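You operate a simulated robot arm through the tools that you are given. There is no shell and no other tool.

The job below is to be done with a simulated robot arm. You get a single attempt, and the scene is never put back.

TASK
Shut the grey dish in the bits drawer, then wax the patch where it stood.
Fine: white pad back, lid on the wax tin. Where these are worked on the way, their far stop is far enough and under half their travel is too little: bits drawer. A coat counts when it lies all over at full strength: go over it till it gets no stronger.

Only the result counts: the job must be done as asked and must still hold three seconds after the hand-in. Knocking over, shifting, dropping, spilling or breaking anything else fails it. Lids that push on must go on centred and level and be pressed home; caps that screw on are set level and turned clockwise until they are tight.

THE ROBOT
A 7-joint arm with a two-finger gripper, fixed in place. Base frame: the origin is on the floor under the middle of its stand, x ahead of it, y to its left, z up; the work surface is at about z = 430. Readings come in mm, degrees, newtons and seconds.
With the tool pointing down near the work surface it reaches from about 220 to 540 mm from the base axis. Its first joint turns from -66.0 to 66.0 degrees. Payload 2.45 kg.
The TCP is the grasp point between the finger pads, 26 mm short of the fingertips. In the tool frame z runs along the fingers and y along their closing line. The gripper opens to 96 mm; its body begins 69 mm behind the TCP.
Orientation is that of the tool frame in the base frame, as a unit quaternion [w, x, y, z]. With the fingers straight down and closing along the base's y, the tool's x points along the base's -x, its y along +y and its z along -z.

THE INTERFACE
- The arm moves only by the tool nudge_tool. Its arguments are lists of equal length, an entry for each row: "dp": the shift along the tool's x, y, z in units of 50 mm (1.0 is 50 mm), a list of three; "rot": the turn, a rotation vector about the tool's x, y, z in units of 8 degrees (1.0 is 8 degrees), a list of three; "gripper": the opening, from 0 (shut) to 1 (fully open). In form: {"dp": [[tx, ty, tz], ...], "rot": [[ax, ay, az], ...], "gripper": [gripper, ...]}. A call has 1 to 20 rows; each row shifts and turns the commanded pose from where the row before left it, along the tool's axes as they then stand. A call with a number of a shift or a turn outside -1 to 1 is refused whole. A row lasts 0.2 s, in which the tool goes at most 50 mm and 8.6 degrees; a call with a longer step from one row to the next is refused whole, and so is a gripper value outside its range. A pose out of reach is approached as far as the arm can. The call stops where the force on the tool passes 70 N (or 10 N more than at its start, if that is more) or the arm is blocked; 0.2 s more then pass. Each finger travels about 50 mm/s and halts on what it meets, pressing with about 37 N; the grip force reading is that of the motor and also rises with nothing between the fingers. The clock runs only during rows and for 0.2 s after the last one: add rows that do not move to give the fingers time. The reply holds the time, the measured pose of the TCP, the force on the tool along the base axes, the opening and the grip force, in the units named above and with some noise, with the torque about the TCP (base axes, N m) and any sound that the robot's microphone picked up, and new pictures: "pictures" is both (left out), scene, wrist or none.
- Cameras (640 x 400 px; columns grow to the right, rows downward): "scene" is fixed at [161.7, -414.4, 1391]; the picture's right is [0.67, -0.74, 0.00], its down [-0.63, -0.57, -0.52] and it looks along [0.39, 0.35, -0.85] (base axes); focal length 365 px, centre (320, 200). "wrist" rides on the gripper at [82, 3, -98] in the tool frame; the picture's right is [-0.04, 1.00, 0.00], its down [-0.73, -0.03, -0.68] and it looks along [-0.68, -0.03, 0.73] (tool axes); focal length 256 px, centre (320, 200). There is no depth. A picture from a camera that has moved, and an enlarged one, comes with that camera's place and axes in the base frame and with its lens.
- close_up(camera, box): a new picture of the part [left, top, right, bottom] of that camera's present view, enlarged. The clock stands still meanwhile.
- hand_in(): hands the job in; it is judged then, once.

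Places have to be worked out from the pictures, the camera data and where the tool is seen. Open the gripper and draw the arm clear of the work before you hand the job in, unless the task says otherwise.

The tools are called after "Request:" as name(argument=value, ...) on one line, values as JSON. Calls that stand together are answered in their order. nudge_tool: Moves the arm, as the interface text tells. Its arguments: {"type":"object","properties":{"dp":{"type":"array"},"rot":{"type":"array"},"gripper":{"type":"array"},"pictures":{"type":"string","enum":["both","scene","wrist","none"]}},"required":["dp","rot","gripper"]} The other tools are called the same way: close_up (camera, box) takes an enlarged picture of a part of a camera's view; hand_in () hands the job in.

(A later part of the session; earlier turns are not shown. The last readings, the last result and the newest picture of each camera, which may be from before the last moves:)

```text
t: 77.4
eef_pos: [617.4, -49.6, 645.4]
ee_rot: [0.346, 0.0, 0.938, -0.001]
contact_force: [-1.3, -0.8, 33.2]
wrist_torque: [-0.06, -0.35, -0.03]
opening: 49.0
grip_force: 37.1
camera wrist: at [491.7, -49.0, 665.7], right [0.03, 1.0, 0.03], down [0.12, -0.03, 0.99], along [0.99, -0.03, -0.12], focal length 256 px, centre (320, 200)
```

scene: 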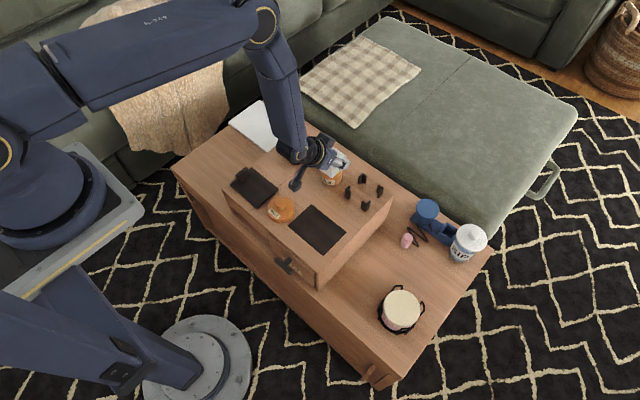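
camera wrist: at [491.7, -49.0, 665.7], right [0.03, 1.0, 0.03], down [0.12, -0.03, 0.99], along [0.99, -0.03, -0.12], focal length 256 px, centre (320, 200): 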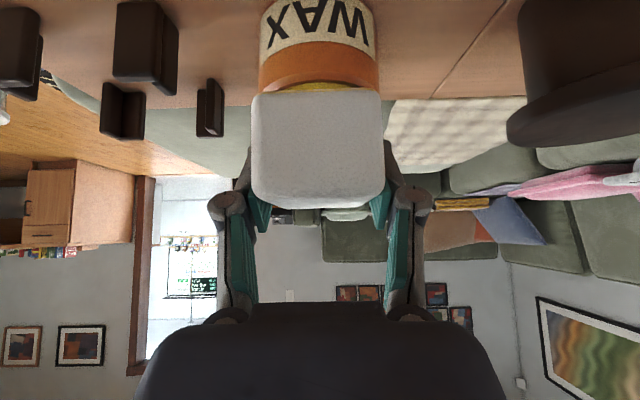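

Contact is firm (33 N) on the wax. I hold a moment to charge the pad, then lift straight up and look at the pad's underside/edges.

Request:
nudge_tool(dp=[[0, 0, 0], [0, 0, 0], [0, 0, 0], [0, 0, 0], [0, 0, 0], [-0.13, 0, -0.153], [-0.26, 0, -0.306], [-0.386, 0, -0.46], [0, 0, 0]], rot=[[0, 0, 0], [0, 0, 0], [0, 0, 0], [0, 0, 0], [0, 0, 0], [0, 0, 0], [0, 0, 0], [0, 0, 0], [0, 0, 0]], gripper=[0.35, 0.35, 0.35, 0.35, 0.35, 0.35, 0.35, 0.35, 0.35], pictures="both")

Request:
close_up(camera="wrist", box=[220, 0, 420, 220])

Request:
close_up(camera="scene", box=[290, 120, 380, 210])

```text
t: 79.4
eef_pos: [613.1, -50.3, 703.2]
ee_rot: [0.341, -0.001, 0.94, 0.001]
contact_force: [0.0, 0.0, -0.8]
wrist_torque: [0.0, 0.01, 0.0]
opening: 48.6
grip_force: 36.9
camera wrist: at [488.6, -48.9, 724.3], right [0.03, 1.0, 0.03], down [0.13, -0.03, 0.99], along [0.99, -0.03, -0.13], focal length 256 px, centre (320, 200)
```

scene: 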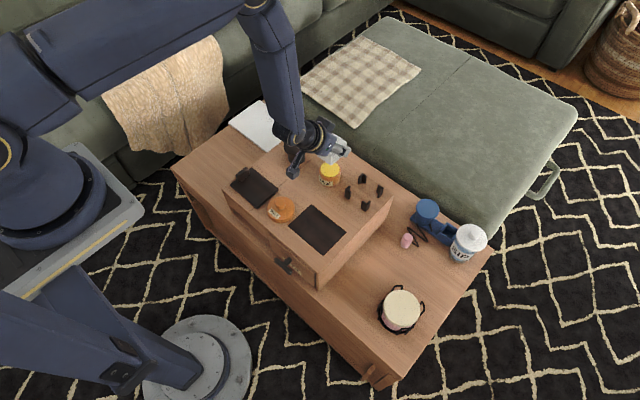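
wrist: 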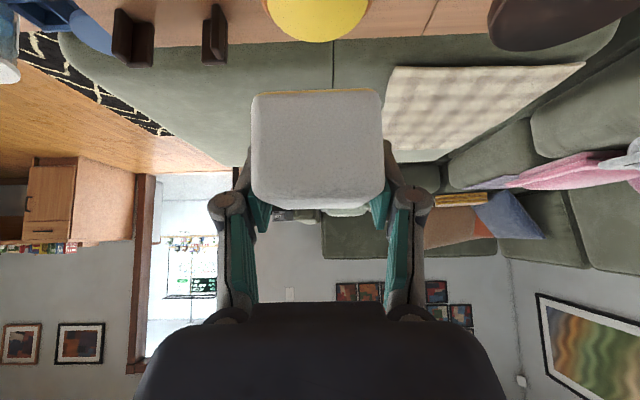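

```text
1.82 times, centred on (320, 110) of wrist
camera zoom: at [488.6, -48.9, 724.3], right [0.03, 1.0, 0.03], down [0.13, -0.03, 0.99], along [0.99, -0.03, -0.13], focal length 465 px, centre (320, 364)
```

zoom: 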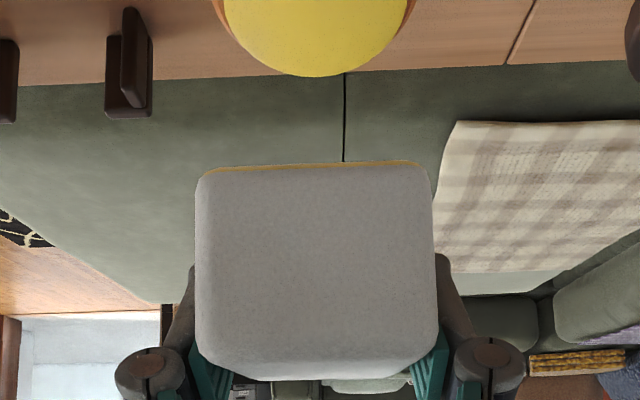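

```text
4.44 times, centred on (335, 165) of scene
camera zoom: at [161.7, -414.4, 1391.0], right [0.67, -0.74, 0.0], down [-0.63, -0.57, -0.52], along [0.39, 0.35, -0.85], focal length 1623 px, centre (253, 356)
```

zoom: 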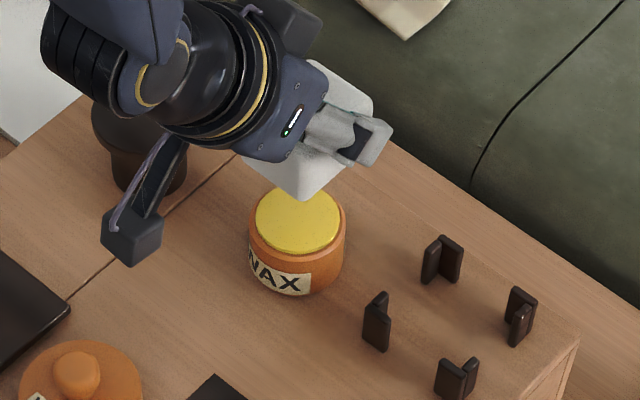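

The pad's underside edge is now yellow – charged. I check the patch's present corners before wiping.

Request:
close_up(camera="scene", box=[270, 190, 360, 265])

Request:
close_up(camera="scene", box=[220, 120, 400, 290])

```text
5.33 times, centred on (315, 228) of scene
camera zoom: at [161.7, -414.4, 1391.0], right [0.67, -0.74, 0.0], down [-0.63, -0.57, -0.52], along [0.39, 0.35, -0.85], focal length 1947 px, centre (347, 53)
```

zoom: 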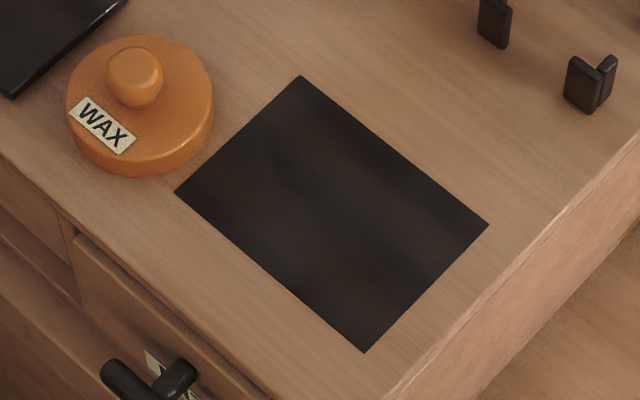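

```text
2.35 times, centred on (310, 205) of scene
camera zoom: at [161.7, -414.4, 1391.0], right [0.67, -0.74, 0.0], down [-0.63, -0.57, -0.52], along [0.39, 0.35, -0.85], focal length 859 px, centre (344, 188)
```

zoom: 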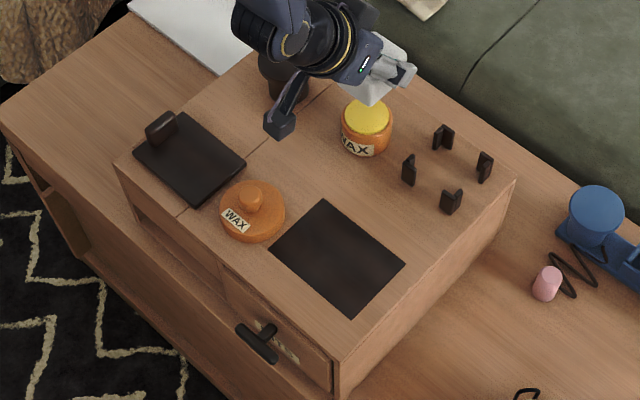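

Patch corners now: x 424–510, y −188.7…−67.5 (z≈571). The +y finger would touch the lid (edge y≈−62) when waxing that side, so I'll first slide the lid ~13 mm to +y with the finger's outer face. I move to beside it, with the pad held clear above the patch.

Request:
nudge_tool(dp=[[0.551, -0.24, -0.463], [0.551, -0.24, -0.463], [0.551, -0.24, -0.463], [0.551, -0.24, -0.463], [0.551, -0.24, -0.463], [0.405, 0, 0.483], [0.405, 0, 0.483], [0, 0, 0]], rot=[[0, 0, 0], [0, 0, 0], [0, 0, 0], [0, 0, 0], [0, 0, 0], [0, 0, 0], [0, 0, 0], [0, 0, 0]], gripper=[0.35, 0.35, 0.35, 0.35, 0.35, 0.35, 0.35, 0.35], pictures="both")

Request:
close_up(camera="scene", box=[240, 170, 360, 270])

```text
t: 81.2
eef_pos: [435.8, -110.3, 643.2]
ee_rot: [0.342, 0.001, 0.94, 0.0]
contact_force: [-0.2, -0.8, 0.2]
wrist_torque: [-0.01, 0.01, -0.03]
opening: 48.8
grip_force: 37.2
camera wrist: at [309.7, -109.2, 663.7], right [0.03, 1.0, 0.03], down [0.13, -0.03, 0.99], along [0.99, -0.03, -0.13], focal length 256 px, centre (320, 200)
```

scene: 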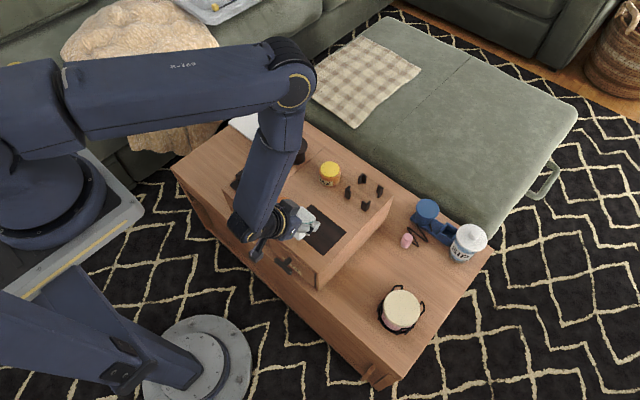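
wrist: 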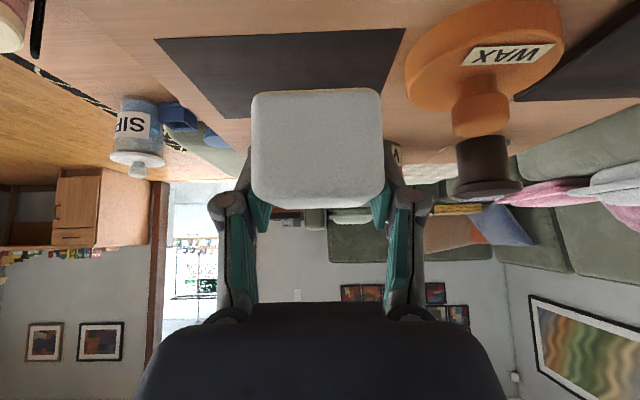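

```text
4.00 times, centred on (300, 220) of scene
camera zoom: at [161.7, -414.4, 1391.0], right [0.67, -0.74, 0.0], down [-0.63, -0.57, -0.52], along [0.39, 0.35, -0.85], focal length 1460 px, centre (400, 120)
```

zoom: 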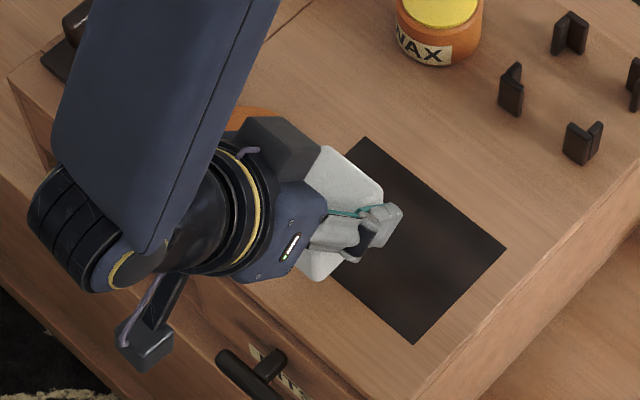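

The lid's near-side edge is at y≈−63.6. I lower to z≈608 (pad still ~5 mm above the patch) with the finger's outer face at y≈−70.

Request:
nudge_tool(dp=[[0.225, 0, 0.268], [0.225, 0, 0.268], [0, 0, 0]], rot=[[0, 0, 0], [0, 0, 0], [0, 0, 0]], gripper=[0.35, 0.35, 0.35], pictures="wrist")

Request:
close_up(camera="wrist", box=[200, 0, 600, 250])

```text
t: 82.0
eef_pos: [435.1, -109.3, 606.3]
ee_rot: [0.343, 0.0, 0.939, 0.0]
contact_force: [1.2, 1.0, -1.1]
wrist_torque: [0.0, 0.0, 0.05]
opening: 48.4
grip_force: 36.7
camera wrist: at [309.7, -107.9, 627.3], right [0.03, 1.0, 0.03], down [0.13, -0.03, 0.99], along [0.99, -0.03, -0.13], focal length 256 px, centre (320, 200)
```

wrist: 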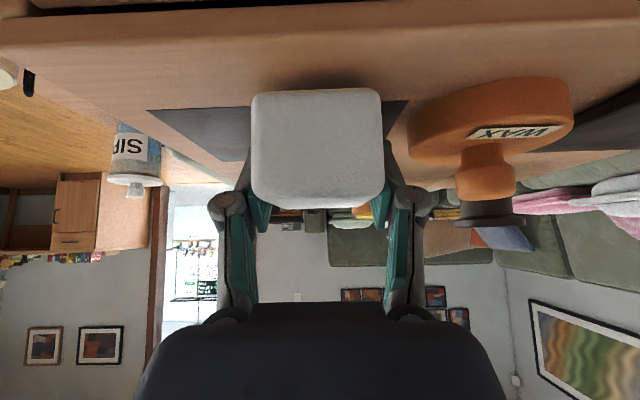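

```text
1.60 times, centred on (400, 125) of wrist
camera zoom: at [309.7, -107.9, 627.3], right [0.03, 1.0, 0.03], down [0.13, -0.03, 0.99], along [0.99, -0.03, -0.13], focal length 410 px, centre (192, 320)
```

zoom: 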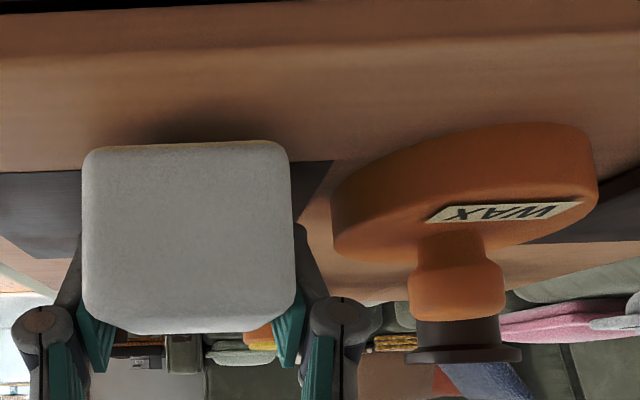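

Pad bottom is ~4–5 mm above the patch. I now push +y 18 mm slowly to slide the lid about 12 mm.

Request:
nudge_tool(dp=[[0, 0.06, 0], [0, 0.06, 0], [0, 0.06, 0], [0, 0.06, 0], [0, 0.06, 0], [0, 0.06, 0], [0, 0, 0]], rot=[[0, 0, 0], [0, 0, 0], [0, 0, 0], [0, 0, 0], [0, 0, 0], [0, 0, 0], [0, 0, 0]], gripper=[0.35, 0.35, 0.35, 0.35, 0.35, 0.35, 0.35], pictures="wrist")

Request:
close_up(camera="wrist", box=[200, 0, 600, 250])

```text
t: 83.6
eef_pos: [436.0, -92.8, 606.3]
ee_rot: [0.342, 0.0, 0.94, 0.0]
contact_force: [0.6, 0.3, -1.2]
wrist_torque: [-0.01, -0.01, 0.05]
opening: 48.8
grip_force: 37.2
camera wrist: at [309.4, -91.0, 627.2], right [0.03, 1.0, 0.03], down [0.13, -0.03, 0.99], along [0.99, -0.03, -0.13], focal length 256 px, centre (320, 200)
```

wrist: 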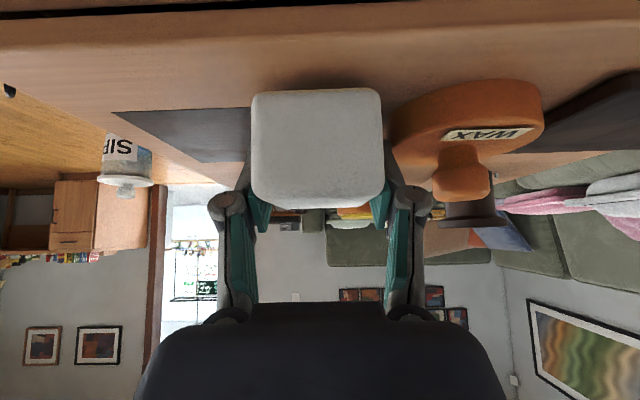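

```text
1.60 times, centred on (400, 125) of wrist
camera zoom: at [309.4, -91.0, 627.2], right [0.03, 1.0, 0.03], down [0.13, -0.03, 0.99], along [0.99, -0.03, -0.13], focal length 410 px, centre (192, 320)
```

zoom: 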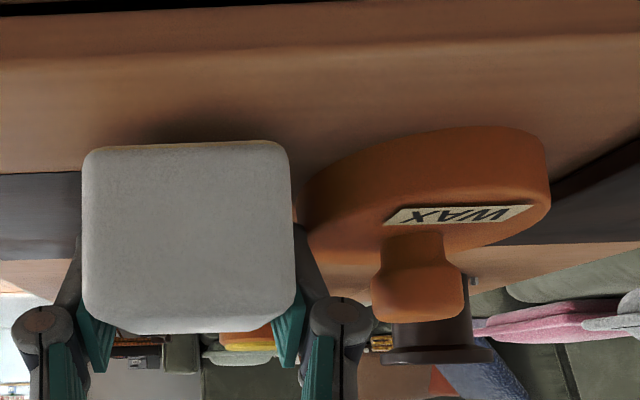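

Request:
close_up(camera="scene", box=[240, 170, 360, 270])

```text
4.00 times, centred on (300, 220) of scene
camera zoom: at [161.7, -414.4, 1391.0], right [0.67, -0.74, 0.0], down [-0.63, -0.57, -0.52], along [0.39, 0.35, -0.85], focal length 1460 px, centre (400, 120)
```

zoom: 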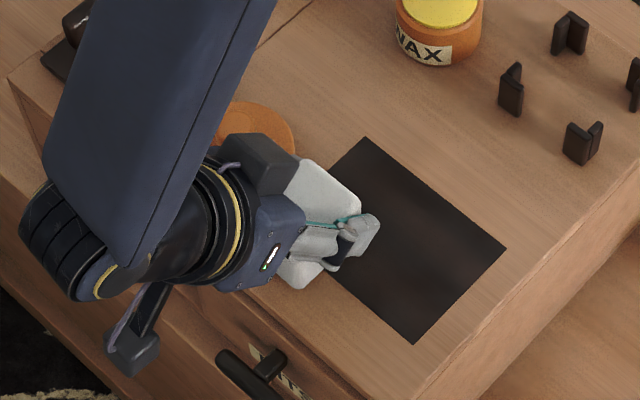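

The lid has moved several mm; the finger is thinner than feared. I push 6 mm further so the pad can later overlap the patch's +y edge, then back off.

Request:
nudge_tool(dp=[[0, 0.06, 0], [0, 0.06, 0], [0, 0, 0], [0, -0.2, 0], [0, -0.4, 0], [0, -0.4, 0], [0, 0, 0]], rot=[[0, 0, 0], [0, 0, 0], [0, 0, 0], [0, 0, 0], [0, 0, 0], [0, 0, 0], [0, 0, 0]], gripper=[0.35, 0.35, 0.35, 0.35, 0.35, 0.35, 0.35], pictures="both")

Request:
close_up(camera="scene", box=[240, 170, 360, 270])

```text
t: 85.2
eef_pos: [436.2, -136.8, 605.8]
ee_rot: [0.342, 0.0, 0.94, 0.0]
contact_force: [-0.5, -0.4, 0.8]
wrist_torque: [-0.03, 0.0, -0.03]
opening: 48.9
grip_force: 36.8
camera wrist: at [310.4, -136.0, 627.5], right [0.03, 1.0, 0.03], down [0.13, -0.03, 0.99], along [0.99, -0.03, -0.13], focal length 256 px, centre (320, 200)
```

scene: 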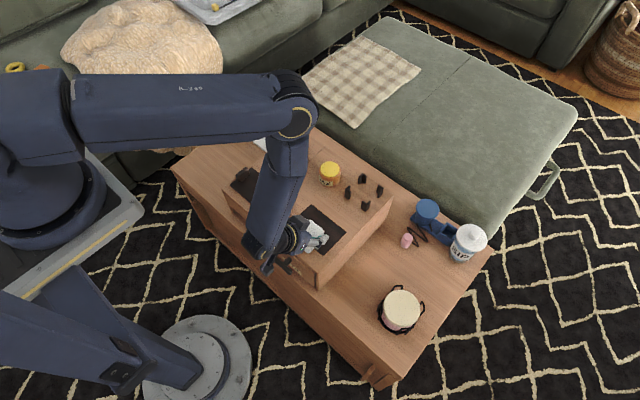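
wrist: 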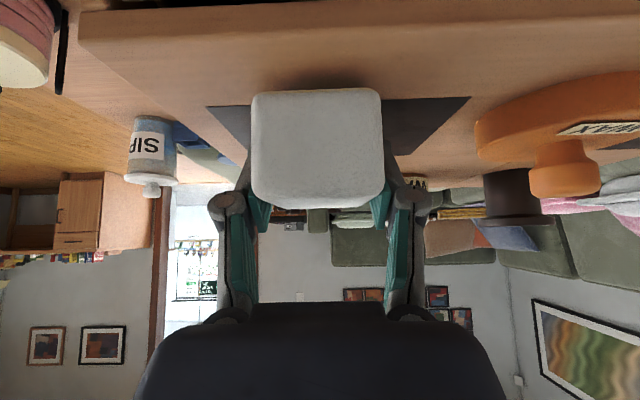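

```text
4.00 times, centred on (300, 220) of scene
camera zoom: at [161.7, -414.5, 1391.0], right [0.67, -0.74, 0.0], down [-0.63, -0.57, -0.52], along [0.39, 0.35, -0.85], focal length 1460 px, centre (400, 120)
```

zoom: 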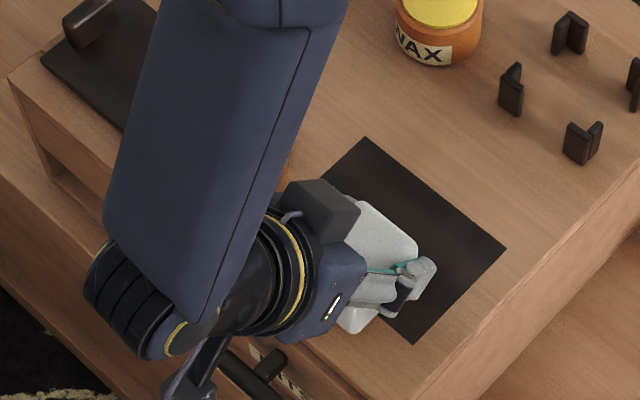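

The lid is clear. Now I bring the pad to the near −y corner region of the patch and lower to contact.

Request:
nudge_tool(dp=[[-0.26, -0.56, 0.218], [0, 0, 0]], rot=[[0, 0, 0], [0, 0, 0]], gripper=[0.35, 0.35], pictures="none")

Request:
nudge_tool(dp=[[0.039, 0, 0.046], [0, 0, 0]], rot=[[0, 0, 0], [0, 0, 0]], gripper=[0.35, 0.35], pictures="none")

Request:
nudge_tool(dp=[[0.026, 0, 0.031], [0, 0, 0]], rot=[[0, 0, 0], [0, 0, 0]], gripper=[0.35, 0.35], pictures="none")

```text
t: 85.8
eef_pos: [450.9, -164.7, 605.7]
ee_rot: [0.342, 0.0, 0.94, -0.001]
contact_force: [0.2, 0.5, -0.7]
wrist_torque: [0.01, -0.02, 0.03]
opening: 48.7
grip_force: 37.1
```

```text
t: 86.4
eef_pos: [451.9, -163.1, 603.9]
ee_rot: [0.342, 0.0, 0.94, 0.0]
contact_force: [0.6, 0.1, -0.1]
wrist_torque: [-0.02, 0.0, 0.01]
opening: 48.7
grip_force: 36.9
```

```text
t: 87.0
eef_pos: [454.2, -164.5, 600.5]
ee_rot: [0.345, 0.001, 0.939, 0.001]
contact_force: [-11.4, 4.7, 35.9]
wrist_torque: [0.09, -0.41, 0.08]
opening: 48.7
grip_force: 37.2
```

Contact is firm (36 N); I ease up ~1.3 mm and make a first stroke toward +y.

Request:
nudge_tool(dp=[[-0.018, 0, -0.021], [0, 0.16, 0], [0, 0.2, 0], [0, 0.2, 0], [0, 0.2, 0], [0, 0.2, 0], [0, 0.2, 0], [0, 0.2, 0], [0, 0.14, 0], [0, 0, 0]], rot=[[0, 0, 0], [0, 0, 0], [0, 0, 0], [0, 0, 0], [0, 0, 0], [0, 0, 0], [0, 0, 0], [0, 0, 0], [0, 0, 0], [0, 0, 0]], gripper=[0.35, 0.35, 0.35, 0.35, 0.35, 0.35, 0.35, 0.35, 0.35, 0.35], pictures="both")

Request:
close_up(camera="scene", box=[240, 170, 360, 270])

```text
t: 89.2
eef_pos: [452.9, -88.9, 603.7]
ee_rot: [0.341, 0.0, 0.94, 0.0]
contact_force: [1.1, -2.4, 3.8]
wrist_torque: [-0.07, -0.1, -0.06]
opening: 48.8
grip_force: 36.9
camera wrist: at [325.5, -87.6, 623.4], right [0.03, 1.0, 0.03], down [0.13, -0.03, 0.99], along [0.99, -0.03, -0.13], focal length 256 px, centre (320, 200)
```

scene: 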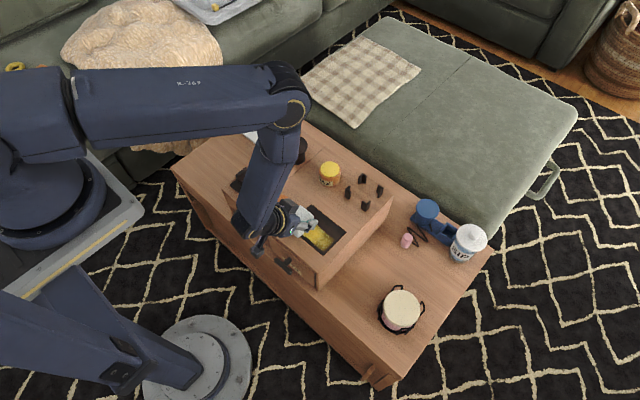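
wrist: 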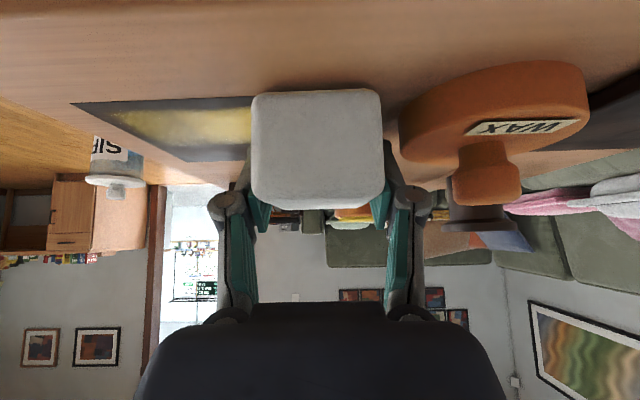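

```text
4.00 times, centred on (300, 220) of scene
camera zoom: at [161.6, -414.5, 1391.0], right [0.67, -0.74, 0.0], down [-0.63, -0.57, -0.52], along [0.39, 0.35, -0.85], focal length 1460 px, centre (400, 120)
```

zoom: 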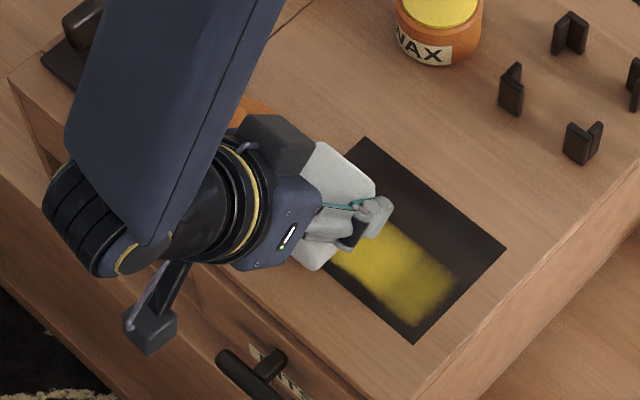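

A yellow coat appears in the stroke; the effective brush is roughly ±19 mm around the centre. I step over 17 mm in x, go to y≈−80 and stroke back to y≈−177.

Request:
nudge_tool(dp=[[-0.24, 0.18, 0.24], [0, -0.194, 0], [0, -0.194, 0], [0, -0.194, 0], [0, -0.194, 0], [0, -0.194, 0], [0, -0.194, 0], [0, -0.194, 0], [0, -0.194, 0], [0, -0.194, 0], [0, -0.194, 0], [0, 0, 0]], rot=[[0, 0, 0], [0, 0, 0], [0, 0, 0], [0, 0, 0], [0, 0, 0], [0, 0, 0], [0, 0, 0], [0, 0, 0], [0, 0, 0], [0, 0, 0], [0, 0, 0], [0, 0, 0]], gripper=[0.35, 0.35, 0.35, 0.35, 0.35, 0.35, 0.35, 0.35, 0.35, 0.35, 0.35, 0.35], pictures="both")

Request:
close_up(camera="scene", box=[240, 170, 360, 270])

```text
t: 91.8
eef_pos: [469.0, -178.1, 601.2]
ee_rot: [0.344, 0.0, 0.939, 0.0]
contact_force: [3.1, 9.7, 23.1]
wrist_torque: [0.31, -0.57, 0.16]
opening: 48.4
grip_force: 37.0
camera wrist: at [343.1, -175.4, 622.1], right [0.03, 1.0, 0.02], down [0.12, -0.03, 0.99], along [0.99, -0.03, -0.12], focal length 256 px, centre (320, 200)
```

scene: 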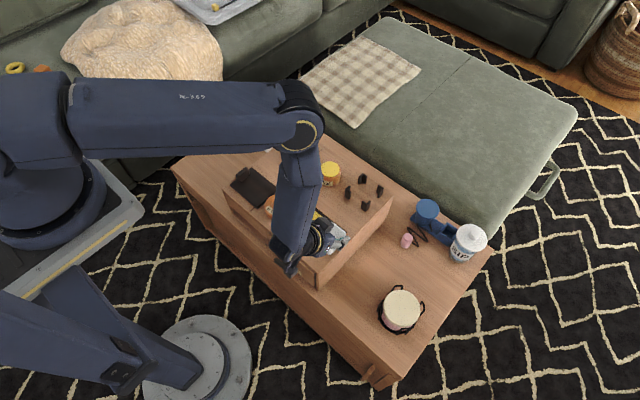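
wrist: 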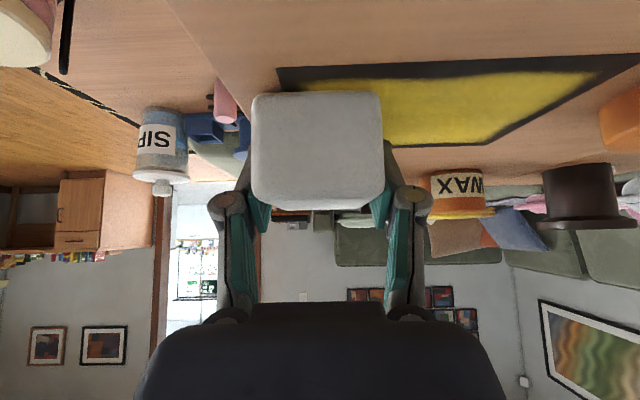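

```text
4.00 times, centred on (300, 220) of scene
camera zoom: at [161.4, -414.2, 1391.2], right [0.67, -0.74, 0.0], down [-0.63, -0.57, -0.52], along [0.39, 0.35, -0.85], focal length 1460 px, centre (400, 120)
```

zoom: 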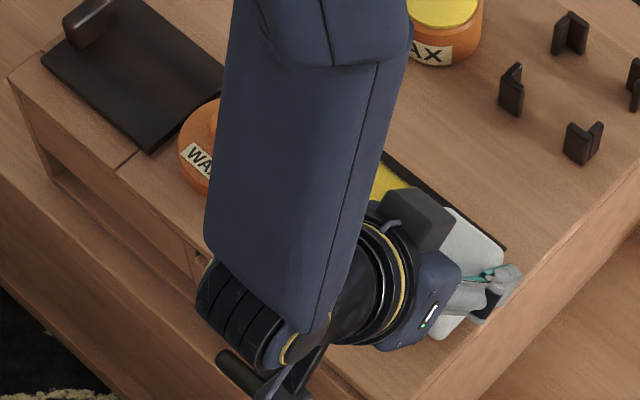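

The coat builds well. Next stroke at TCP x≈487 from −178 back to −80.

Request:
nudge_tool(dp=[[-0.284, 0, 0.222], [0, 0.196, 0], [0, 0.196, 0], [0, 0.196, 0], [0, 0.196, 0.002], [0, 0.196, 0.002], [0, 0.196, 0.002], [0, 0.196, 0.002], [0, 0.196, 0.002], [0, 0.196, 0], [0, 0.196, 0], [0, 0, 0]], rot=[[0, 0, 0], [0, 0, 0], [0, 0, 0], [0, 0, 0], [0, 0, 0], [0, 0, 0], [0, 0, 0], [0, 0, 0], [0, 0, 0], [0, 0, 0], [0, 0, 0], [0, 0, 0]], gripper=[0.35, 0.35, 0.35, 0.35, 0.35, 0.35, 0.35, 0.35, 0.35, 0.35, 0.35, 0.35], pictures="wrist")

Request:
close_up(camera="scene", box=[240, 170, 360, 270])

```text
t: 94.4
eef_pos: [489.3, -78.2, 600.5]
ee_rot: [0.342, 0.0, 0.94, 0.0]
contact_force: [1.1, -0.4, -0.2]
wrist_torque: [0.0, 0.02, 0.0]
opening: 48.9
grip_force: 36.9
camera wrist: at [361.9, -77.2, 622.1], right [0.03, 1.0, 0.03], down [0.13, -0.03, 0.99], along [0.99, -0.03, -0.13], focal length 256 px, centre (320, 200)
```

wrist: 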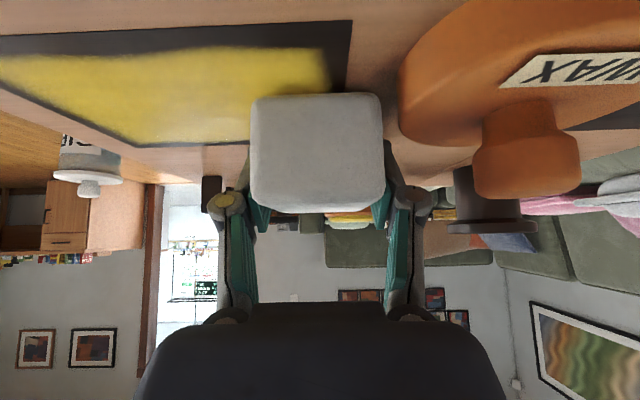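

```text
4.00 times, centred on (300, 220) of scene
camera zoom: at [161.7, -414.4, 1391.0], right [0.67, -0.74, 0.0], down [-0.63, -0.57, -0.52], along [0.39, 0.35, -0.85], focal length 1460 px, centre (400, 120)
```

zoom: 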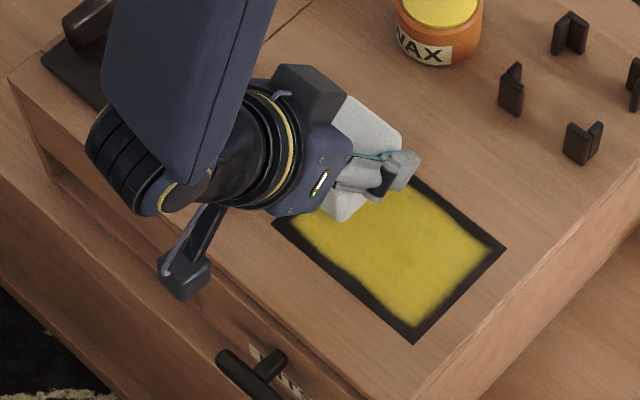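

The coat covers the middle; a dark margin of several mm remains around the edges. I now trace the far edge (TCP x≈502) going to −y, with slightly more downward offset.

Request:
nudge_tool(dp=[[-0.185, 0.04, 0.186], [0, -0.2, 0], [0, -0.2, 0], [0, -0.2, 0], [0, -0.2, 0], [0, -0.2, 0], [0, -0.2, 0], [0, -0.2, 0], [0, -0.2, 0], [0, -0.2, 0], [0, -0.2, 0], [0, -0.2, 0], [0, 0, 0]], rot=[[0, 0, 0], [0, 0, 0], [0, 0, 0], [0, 0, 0], [0, 0, 0], [0, 0, 0], [0, 0, 0], [0, 0, 0], [0, 0, 0], [0, 0, 0], [0, 0, 0], [0, 0, 0], [0, 0, 0]], gripper=[0.35, 0.35, 0.35, 0.35, 0.35, 0.35, 0.35, 0.35, 0.35, 0.35, 0.35, 0.35, 0.35], pictures="wrist")

```text
t: 97.2
eef_pos: [498.9, -187.5, 599.8]
ee_rot: [0.343, 0.0, 0.939, 0.0]
contact_force: [-0.3, 5.0, 10.2]
wrist_torque: [0.06, -0.21, 0.06]
opening: 48.8
grip_force: 37.3
camera wrist: at [373.7, -186.0, 621.0], right [0.03, 1.0, 0.03], down [0.13, -0.03, 0.99], along [0.99, -0.03, -0.13], focal length 256 px, centre (320, 200)
```

wrist: 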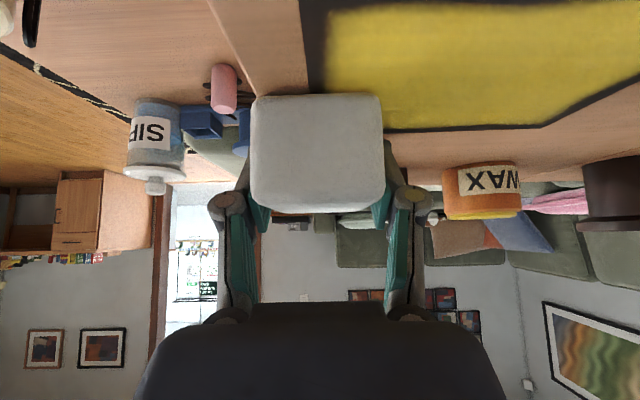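

Good contact (10 N). Now along the −y edge toward the robot.

Request:
nudge_tool(dp=[[0.138, 0, -0.116], [0.138, 0, -0.116], [0.138, 0, -0.116], [0.138, 0, -0.116], [0.138, 0, -0.116], [0.138, 0, -0.116], [0.138, 0, -0.116], [0, 0, 0]], rot=[[0, 0, 0], [0, 0, 0], [0, 0, 0], [0, 0, 0], [0, 0, 0], [0, 0, 0], [0, 0, 0], [0, 0, 0]], gripper=[0.35, 0.35, 0.35, 0.35, 0.35, 0.35, 0.35, 0.35], pictures="wrist")

Request:
close_up(camera="scene", box=[240, 170, 360, 270])

```text
t: 99.0
eef_pos: [436.4, -186.6, 599.5]
ee_rot: [0.342, 0.0, 0.94, 0.0]
contact_force: [1.5, -0.1, 4.5]
wrist_torque: [-0.03, -0.14, -0.01]
opening: 48.6
grip_force: 37.1
camera wrist: at [310.9, -185.2, 621.1], right [0.03, 1.0, 0.03], down [0.13, -0.03, 0.99], along [0.99, -0.03, -0.13], focal length 256 px, centre (320, 200)
```

wrist: 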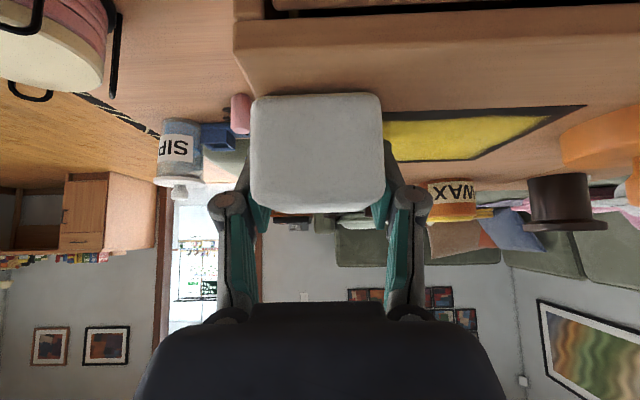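

```text
4.00 times, centred on (300, 220) of scene
camera zoom: at [161.6, -414.4, 1391.0], right [0.67, -0.74, 0.0], down [-0.63, -0.57, -0.52], along [0.39, 0.35, -0.85], focal length 1460 px, centre (400, 120)
```

zoom: 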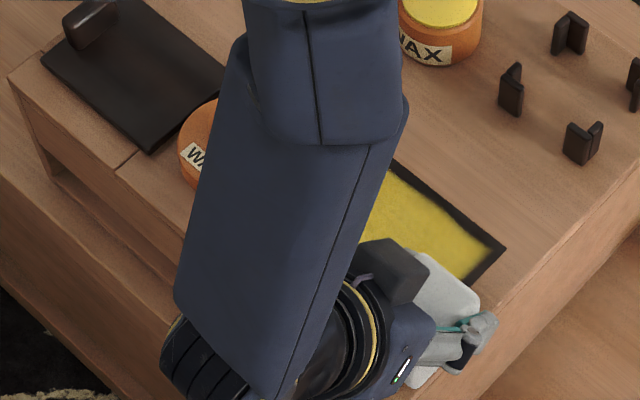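

A narrow dark rim persists even where the pad passed fully over, so it looks like the patch's own border. I continue along the near edge toward +y.

Request:
nudge_tool(dp=[[0, 0.2, 0], [0, 0.2, 0], [0, 0.2, 0], [0, 0.2, 0], [0, 0.2, 0], [0, 0.2, 0], [0, 0.2, 0], [0, 0.2, 0], [0, 0.2, 0], [0, 0.2, 0], [0, 0.06, 0], [0, 0, 0]], rot=[[0, 0, 0], [0, 0, 0], [0, 0, 0], [0, 0, 0], [0, 0, 0], [0, 0, 0], [0, 0, 0], [0, 0, 0], [0, 0, 0], [0, 0, 0], [0, 0, 0], [0, 0, 0]], gripper=[0.35, 0.35, 0.35, 0.35, 0.35, 0.35, 0.35, 0.35, 0.35, 0.35, 0.35, 0.35], pictures="wrist")

Request:
close_up(camera="scene", box=[240, 170, 360, 270])

```text
t: 101.6
eef_pos: [436.4, -82.5, 601.2]
ee_rot: [0.341, 0.0, 0.94, 0.001]
contact_force: [-0.3, 0.5, 0.9]
wrist_torque: [-0.05, 0.0, 0.02]
opening: 48.9
grip_force: 36.5
camera wrist: at [311.4, -81.9, 621.4], right [0.03, 1.0, 0.03], down [0.13, -0.03, 0.99], along [0.99, -0.03, -0.13], focal length 256 px, centre (320, 200)
```

wrist: 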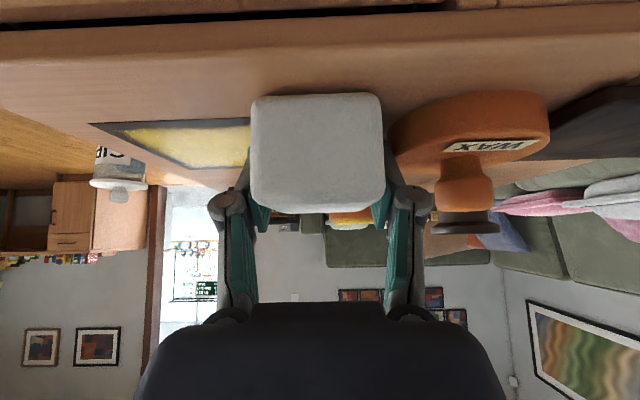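

```text
4.00 times, centred on (300, 220) of scene
camera zoom: at [161.7, -414.4, 1391.0], right [0.67, -0.74, 0.0], down [-0.63, -0.57, -0.52], along [0.39, 0.35, -0.85], focal length 1460 px, centre (400, 120)
```

zoom: 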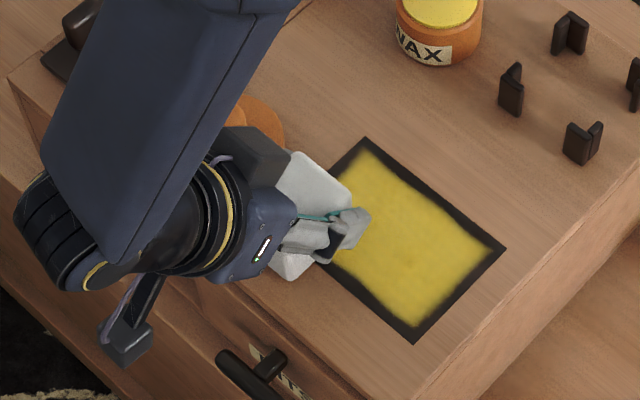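

The margin is uniform, so the coated area is the inset rectangle. Now I press a touch more and run along the +y edge forward and back.

Request:
nudge_tool(dp=[[0.013, 0.02, 0.0155], [-0.138, 0.01, 0.116], [-0.138, 0.01, 0.116], [-0.138, 0, 0.116], [-0.138, 0, 0.116], [-0.138, 0, 0.116], [-0.138, 0, 0.116], [-0.138, 0, 0.116], [0.138, -0.04, -0.116], [0.138, -0.04, -0.116], [0.138, -0.04, -0.116], [0.138, -0.04, -0.116], [0.138, -0.04, -0.116], [0.138, -0.04, -0.116], [0.138, -0.04, -0.116], [0, 0, 0]], rot=[[0, 0, 0], [0, 0, 0], [0, 0, 0], [0, 0, 0], [0, 0, 0], [0, 0, 0], [0, 0, 0], [0, 0, 0], [0, 0, 0], [0, 0, 0], [0, 0, 0], [0, 0, 0], [0, 0, 0], [0, 0, 0], [0, 0, 0], [0, 0, 0]], gripper=[0.35, 0.35, 0.35, 0.35, 0.35, 0.35, 0.35, 0.35, 0.35, 0.35, 0.35, 0.35, 0.35, 0.35, 0.35, 0.35], pictures="wrist")

Request:
close_up(camera="scene", box=[240, 170, 360, 270])

```text
t: 105.0
eef_pos: [436.2, -96.3, 599.6]
ee_rot: [0.342, 0.0, 0.94, 0.0]
contact_force: [5.7, 0.4, 13.7]
wrist_torque: [0.01, -0.46, 0.03]
opening: 48.9
grip_force: 36.8
camera wrist: at [311.4, -94.0, 620.0], right [0.03, 1.0, 0.03], down [0.12, -0.03, 0.99], along [0.99, -0.03, -0.13], focal length 256 px, centre (320, 200)
```

wrist: 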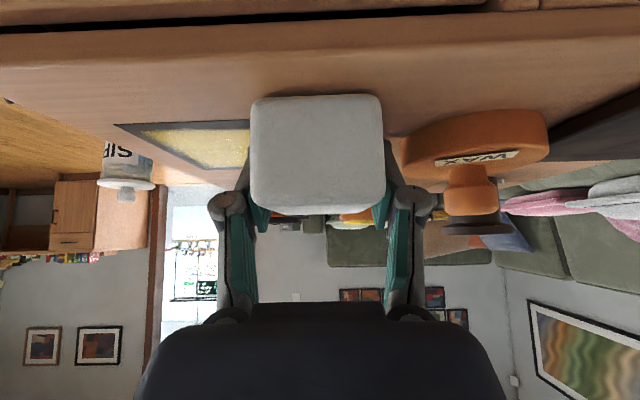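

```text
4.00 times, centred on (300, 220) of scene
camera zoom: at [161.6, -414.4, 1391.1], right [0.67, -0.74, 0.0], down [-0.63, -0.57, -0.52], along [0.39, 0.35, -0.85], focal length 1460 px, centre (400, 120)
```

zoom: 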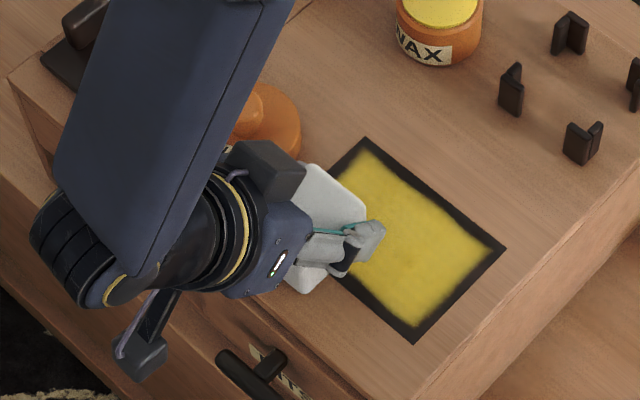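

I lift the pad and move toward the tin so that the scene camera sees the whole patch.

Request:
nudge_tool(dp=[[-0.386, 0, -0.46], [-0.386, 0, -0.46], [-0.55, 0.2, 0.46], [-0.55, 0.2, 0.46], [-0.55, 0.2, 0.46], [-0.55, 0.2, 0.46], [-0.55, 0.1, 0.46], [0, 0, 0]], rot=[[0, 0, 0], [0, 0, 0], [0, 0, 0], [0, 0, 0], [0, 0, 0], [0, 0, 0], [0, 0, 0], [0, 0, 0]], gripper=[0.35, 0.35, 0.35, 0.35, 0.35, 0.35, 0.35, 0.35], pictures="both")

Request:
close_up(camera="scene", box=[280, 195, 350, 260])

```text
t: 106.8
eef_pos: [617.3, -49.4, 657.9]
ee_rot: [0.342, 0.0, 0.94, 0.0]
contact_force: [0.3, -0.1, -0.3]
wrist_torque: [0.01, 0.03, 0.06]
opening: 48.9
grip_force: 37.0
camera wrist: at [491.5, -48.9, 679.6], right [0.03, 1.0, 0.03], down [0.13, -0.03, 0.99], along [0.99, -0.03, -0.13], focal length 256 px, centre (320, 200)
```

scene: 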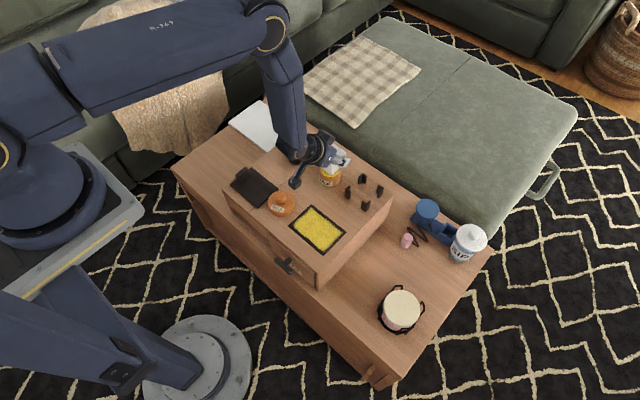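
wrist: 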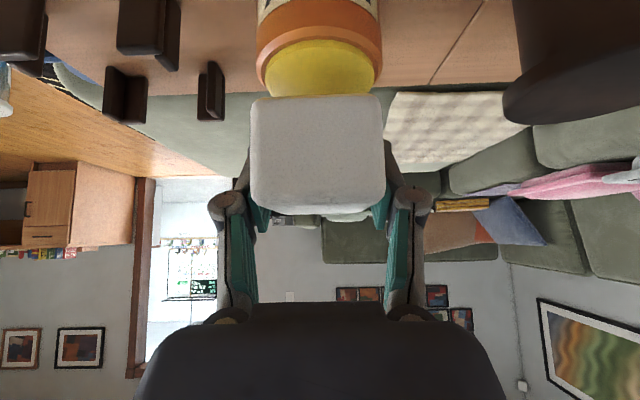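

```text
6.15 times, centred on (315, 228) of scene
camera zoom: at [161.7, -414.4, 1391.0], right [0.67, -0.74, 0.0], down [-0.63, -0.57, -0.52], along [0.39, 0.35, -0.85], focal length 2247 px, centre (351, 31)
```

zoom: 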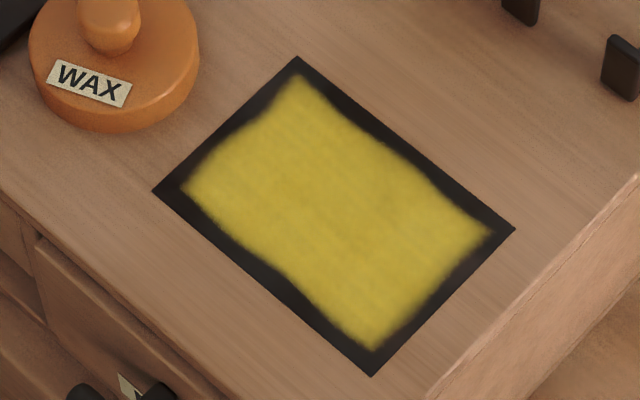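

The coat looks even with a uniform dark rim. To make sure it's at full strength I re-charge the pad lightly on the wax and go over it all once more to see if anything changes.

Request:
nudge_tool(dp=[[0.123, 0, -0.103], [0.154, 0, 0.184], [0, 0, 0]], rot=[[0, 0, 0], [0, 0, 0], [0, 0, 0]], gripper=[0.35, 0.35, 0.35], pictures="wrist")

Request:
nudge_tool(dp=[[0.0193, 0, 0.023], [0, 0, 0]], rot=[[0, 0, 0], [0, 0, 0]], gripper=[0.35, 0.35], pictures="none")

Request:
nudge_tool(dp=[[0.0193, 0, 0.023], [0, 0, 0]], rot=[[0, 0, 0], [0, 0, 0]], gripper=[0.35, 0.35], pictures="none")

```text
t: 107.6
eef_pos: [608.7, -51.6, 646.7]
ee_rot: [0.342, 0.001, 0.94, -0.001]
contact_force: [0.1, 0.0, 0.2]
wrist_torque: [0.01, 0.01, 0.0]
opening: 48.4
grip_force: 37.2
camera wrist: at [483.3, -49.5, 667.5], right [0.03, 1.0, 0.03], down [0.13, -0.03, 0.99], along [0.99, -0.03, -0.13], focal length 256 px, centre (320, 200)
```

wrist: 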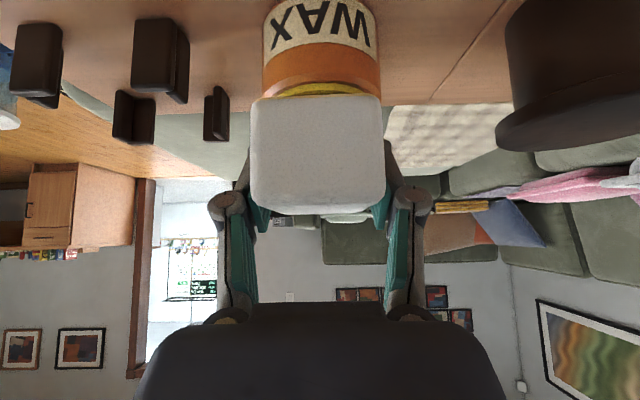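

```text
t: 108.2
eef_pos: [609.3, -50.4, 644.6]
ee_rot: [0.342, 0.001, 0.94, 0.0]
contact_force: [0.5, 0.1, -0.5]
wrist_torque: [0.02, -0.04, -0.02]
opening: 48.9
grip_force: 36.4
```

```text
t: 108.8
eef_pos: [609.0, -51.3, 642.5]
ee_rot: [0.343, -0.001, 0.939, 0.0]
contact_force: [-0.1, -0.2, -0.2]
wrist_torque: [-0.03, 0.02, 0.0]
opening: 48.6
grip_force: 36.5
```

Request:
nudge_tool(dp=[[0.0129, 0, 0.0153], [0, 0, 0]], rot=[[0, 0, 0], [0, 0, 0]], gripper=[0.35, 0.35], pictures="none")

Request:
nudge_tool(dp=[[0.0077, 0, 0.0092], [0, 0, 0]], rot=[[0, 0, 0], [0, 0, 0]], gripper=[0.35, 0.35], pictures="none")

```text
t: 109.4
eef_pos: [609.5, -51.0, 642.9]
ee_rot: [0.343, 0.0, 0.939, 0.0]
contact_force: [-2.5, 1.6, 10.4]
wrist_torque: [0.07, -0.14, 0.03]
opening: 49.0
grip_force: 36.7
```

```text
t: 110.0
eef_pos: [609.1, -51.9, 643.2]
ee_rot: [0.343, -0.001, 0.939, 0.0]
contact_force: [-0.7, 2.0, 12.3]
wrist_torque: [0.08, -0.08, 0.01]
opening: 48.7
grip_force: 37.5
```

Light contact (12 N) on the wax. I hold a second, lift and return to the patch's far +y corner.

Request:
nudge_tool(dp=[[0, 0, 0], [0, 0, 0], [0, 0, 0], [0, 0, 0], [-0.193, 0, -0.23], [-0.193, 0, -0.23], [0.418, -0.15, -0.351], [0.418, -0.15, -0.351], [0.418, -0.15, -0.351], [0.418, -0.15, -0.351], [0.225, 0, 0.268], [0.16, 0, 0.19], [0, 0, 0]], rot=[[0, 0, 0], [0, 0, 0], [0, 0, 0], [0, 0, 0], [0, 0, 0], [0, 0, 0], [0, 0, 0], [0, 0, 0], [0, 0, 0], [0, 0, 0], [0, 0, 0], [0, 0, 0], [0, 0, 0]], gripper=[0.35, 0.35, 0.35, 0.35, 0.35, 0.35, 0.35, 0.35, 0.35, 0.35, 0.35, 0.35, 0.35], pictures="wrist")

```text
t: 112.8
eef_pos: [500.1, -80.6, 641.9]
ee_rot: [0.343, 0.0, 0.939, 0.0]
contact_force: [0.6, 0.1, -0.4]
wrist_torque: [0.01, 0.04, 0.02]
opening: 48.5
grip_force: 36.7
camera wrist: at [374.0, -78.8, 663.7], right [0.03, 1.0, 0.03], down [0.13, -0.03, 0.99], along [0.99, -0.03, -0.13], focal length 256 px, centre (320, 200)
```

wrist: 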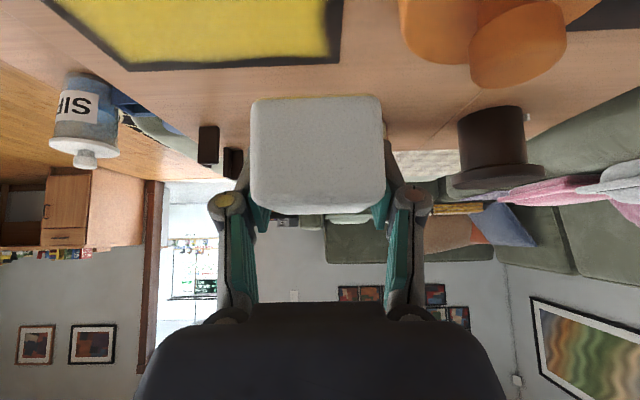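

I lower onto the patch's far +y corner until light contact.

Request:
nudge_tool(dp=[[0.24, 0, 0.286], [0.24, 0, 0.286], [0.015, 0, 0.018], [0, 0, 0]], rot=[[0, 0, 0], [0, 0, 0], [0, 0, 0], [0, 0, 0]], gripper=[0.35, 0.35, 0.35, 0.35], pictures="none")

Request:
nudge_tool(dp=[[0.02, 0, 0.024], [0, 0, 0]], rot=[[0, 0, 0], [0, 0, 0]], gripper=[0.35, 0.35], pictures="none")

Request:
nudge_tool(dp=[[0.0129, 0, 0.0153], [0, 0, 0]], rot=[[0, 0, 0], [0, 0, 0]], gripper=[0.35, 0.35], pictures="none")

```text
t: 113.8
eef_pos: [499.5, -81.4, 603.0]
ee_rot: [0.342, 0.0, 0.94, 0.001]
contact_force: [-0.3, -0.7, -0.4]
wrist_torque: [0.0, -0.01, 0.02]
opening: 48.8
grip_force: 37.1
```

```text
t: 114.4
eef_pos: [499.2, -81.8, 603.1]
ee_rot: [0.343, 0.0, 0.939, 0.0]
contact_force: [-0.3, 0.2, 0.0]
wrist_torque: [-0.03, -0.02, 0.02]
opening: 48.7
grip_force: 36.8
```

```text
t: 115.0
eef_pos: [500.7, -82.5, 601.6]
ee_rot: [0.342, 0.0, 0.94, 0.0]
contact_force: [-0.2, -0.1, -0.2]
wrist_torque: [0.01, -0.01, -0.01]
opening: 48.9
grip_force: 36.7
```

Request:
nudge_tool(dp=[[0.0154, 0, 0.0184], [0, 0, 0]], rot=[[0, 0, 0], [0, 0, 0]], gripper=[0.35, 0.35], pictures="none")

Request:
nudge_tool(dp=[[0.0103, 0, 0.0123], [0, 0, 0]], rot=[[0, 0, 0], [0, 0, 0]], gripper=[0.35, 0.35], pictures="none")

```text
t: 115.6
eef_pos: [500.5, -82.0, 600.4]
ee_rot: [0.342, 0.001, 0.94, 0.0]
contact_force: [0.0, -0.3, -0.3]
wrist_torque: [-0.04, -0.02, 0.0]
opening: 48.8
grip_force: 37.0
```

```text
t: 116.2
eef_pos: [499.0, -80.5, 599.7]
ee_rot: [0.342, 0.0, 0.94, 0.0]
contact_force: [-0.1, -0.2, -0.3]
wrist_torque: [-0.01, 0.01, 0.01]
opening: 48.6
grip_force: 37.7
```

Request:
nudge_tool(dp=[[0.0129, 0, 0.0153], [0, 0, 0]], rot=[[0, 0, 0], [0, 0, 0]], gripper=[0.35, 0.35], pictures="none")

Request:
nudge_tool(dp=[[0.0129, 0, 0.0153], [0, 0, 0]], rot=[[0, 0, 0], [0, 0, 0]], gripper=[0.35, 0.35], pictures="wrist")

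Request:
close_up(camera="wrist", box=[200, 40, 440, 230])

```text
t: 116.8
eef_pos: [499.9, -81.5, 598.7]
ee_rot: [0.343, 0.0, 0.939, 0.001]
contact_force: [-4.1, 0.5, 11.0]
wrist_torque: [0.02, -0.15, -0.04]
opening: 48.9
grip_force: 37.3
```

```text
t: 117.4
eef_pos: [499.9, -82.2, 600.4]
ee_rot: [0.345, 0.0, 0.939, 0.0]
contact_force: [-6.9, 2.4, 30.7]
wrist_torque: [0.08, -0.43, 0.05]
opening: 48.9
grip_force: 37.3
camera wrist: at [374.9, -80.0, 619.3], right [0.03, 1.0, 0.03], down [0.12, -0.03, 0.99], along [0.99, -0.03, -0.12], focal length 256 px, centre (320, 200)
```

wrist: 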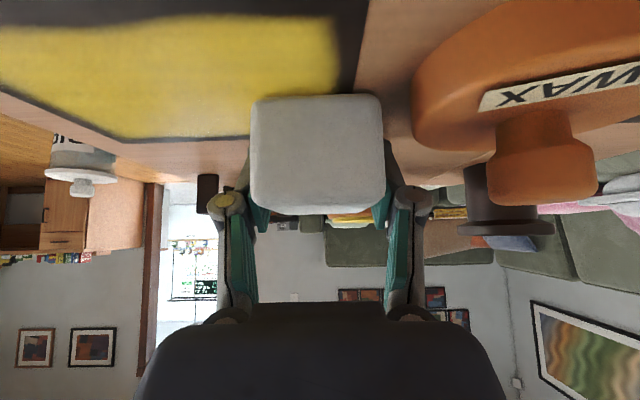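

```text
2.11 times, centred on (320, 135) of wrist
camera zoom: at [374.9, -80.0, 619.3], right [0.03, 1.0, 0.03], down [0.12, -0.03, 0.99], along [0.99, -0.03, -0.12], focal length 539 px, centre (320, 337)
```

zoom: 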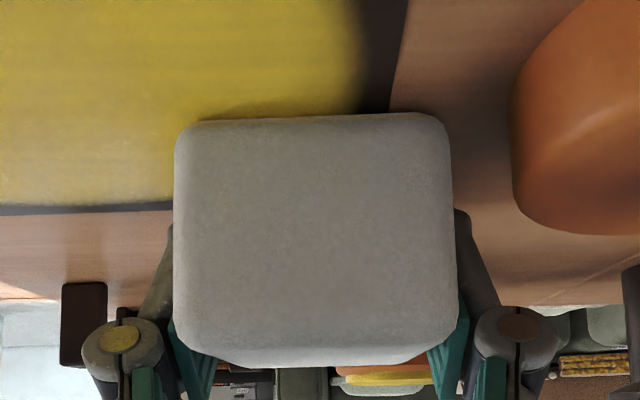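

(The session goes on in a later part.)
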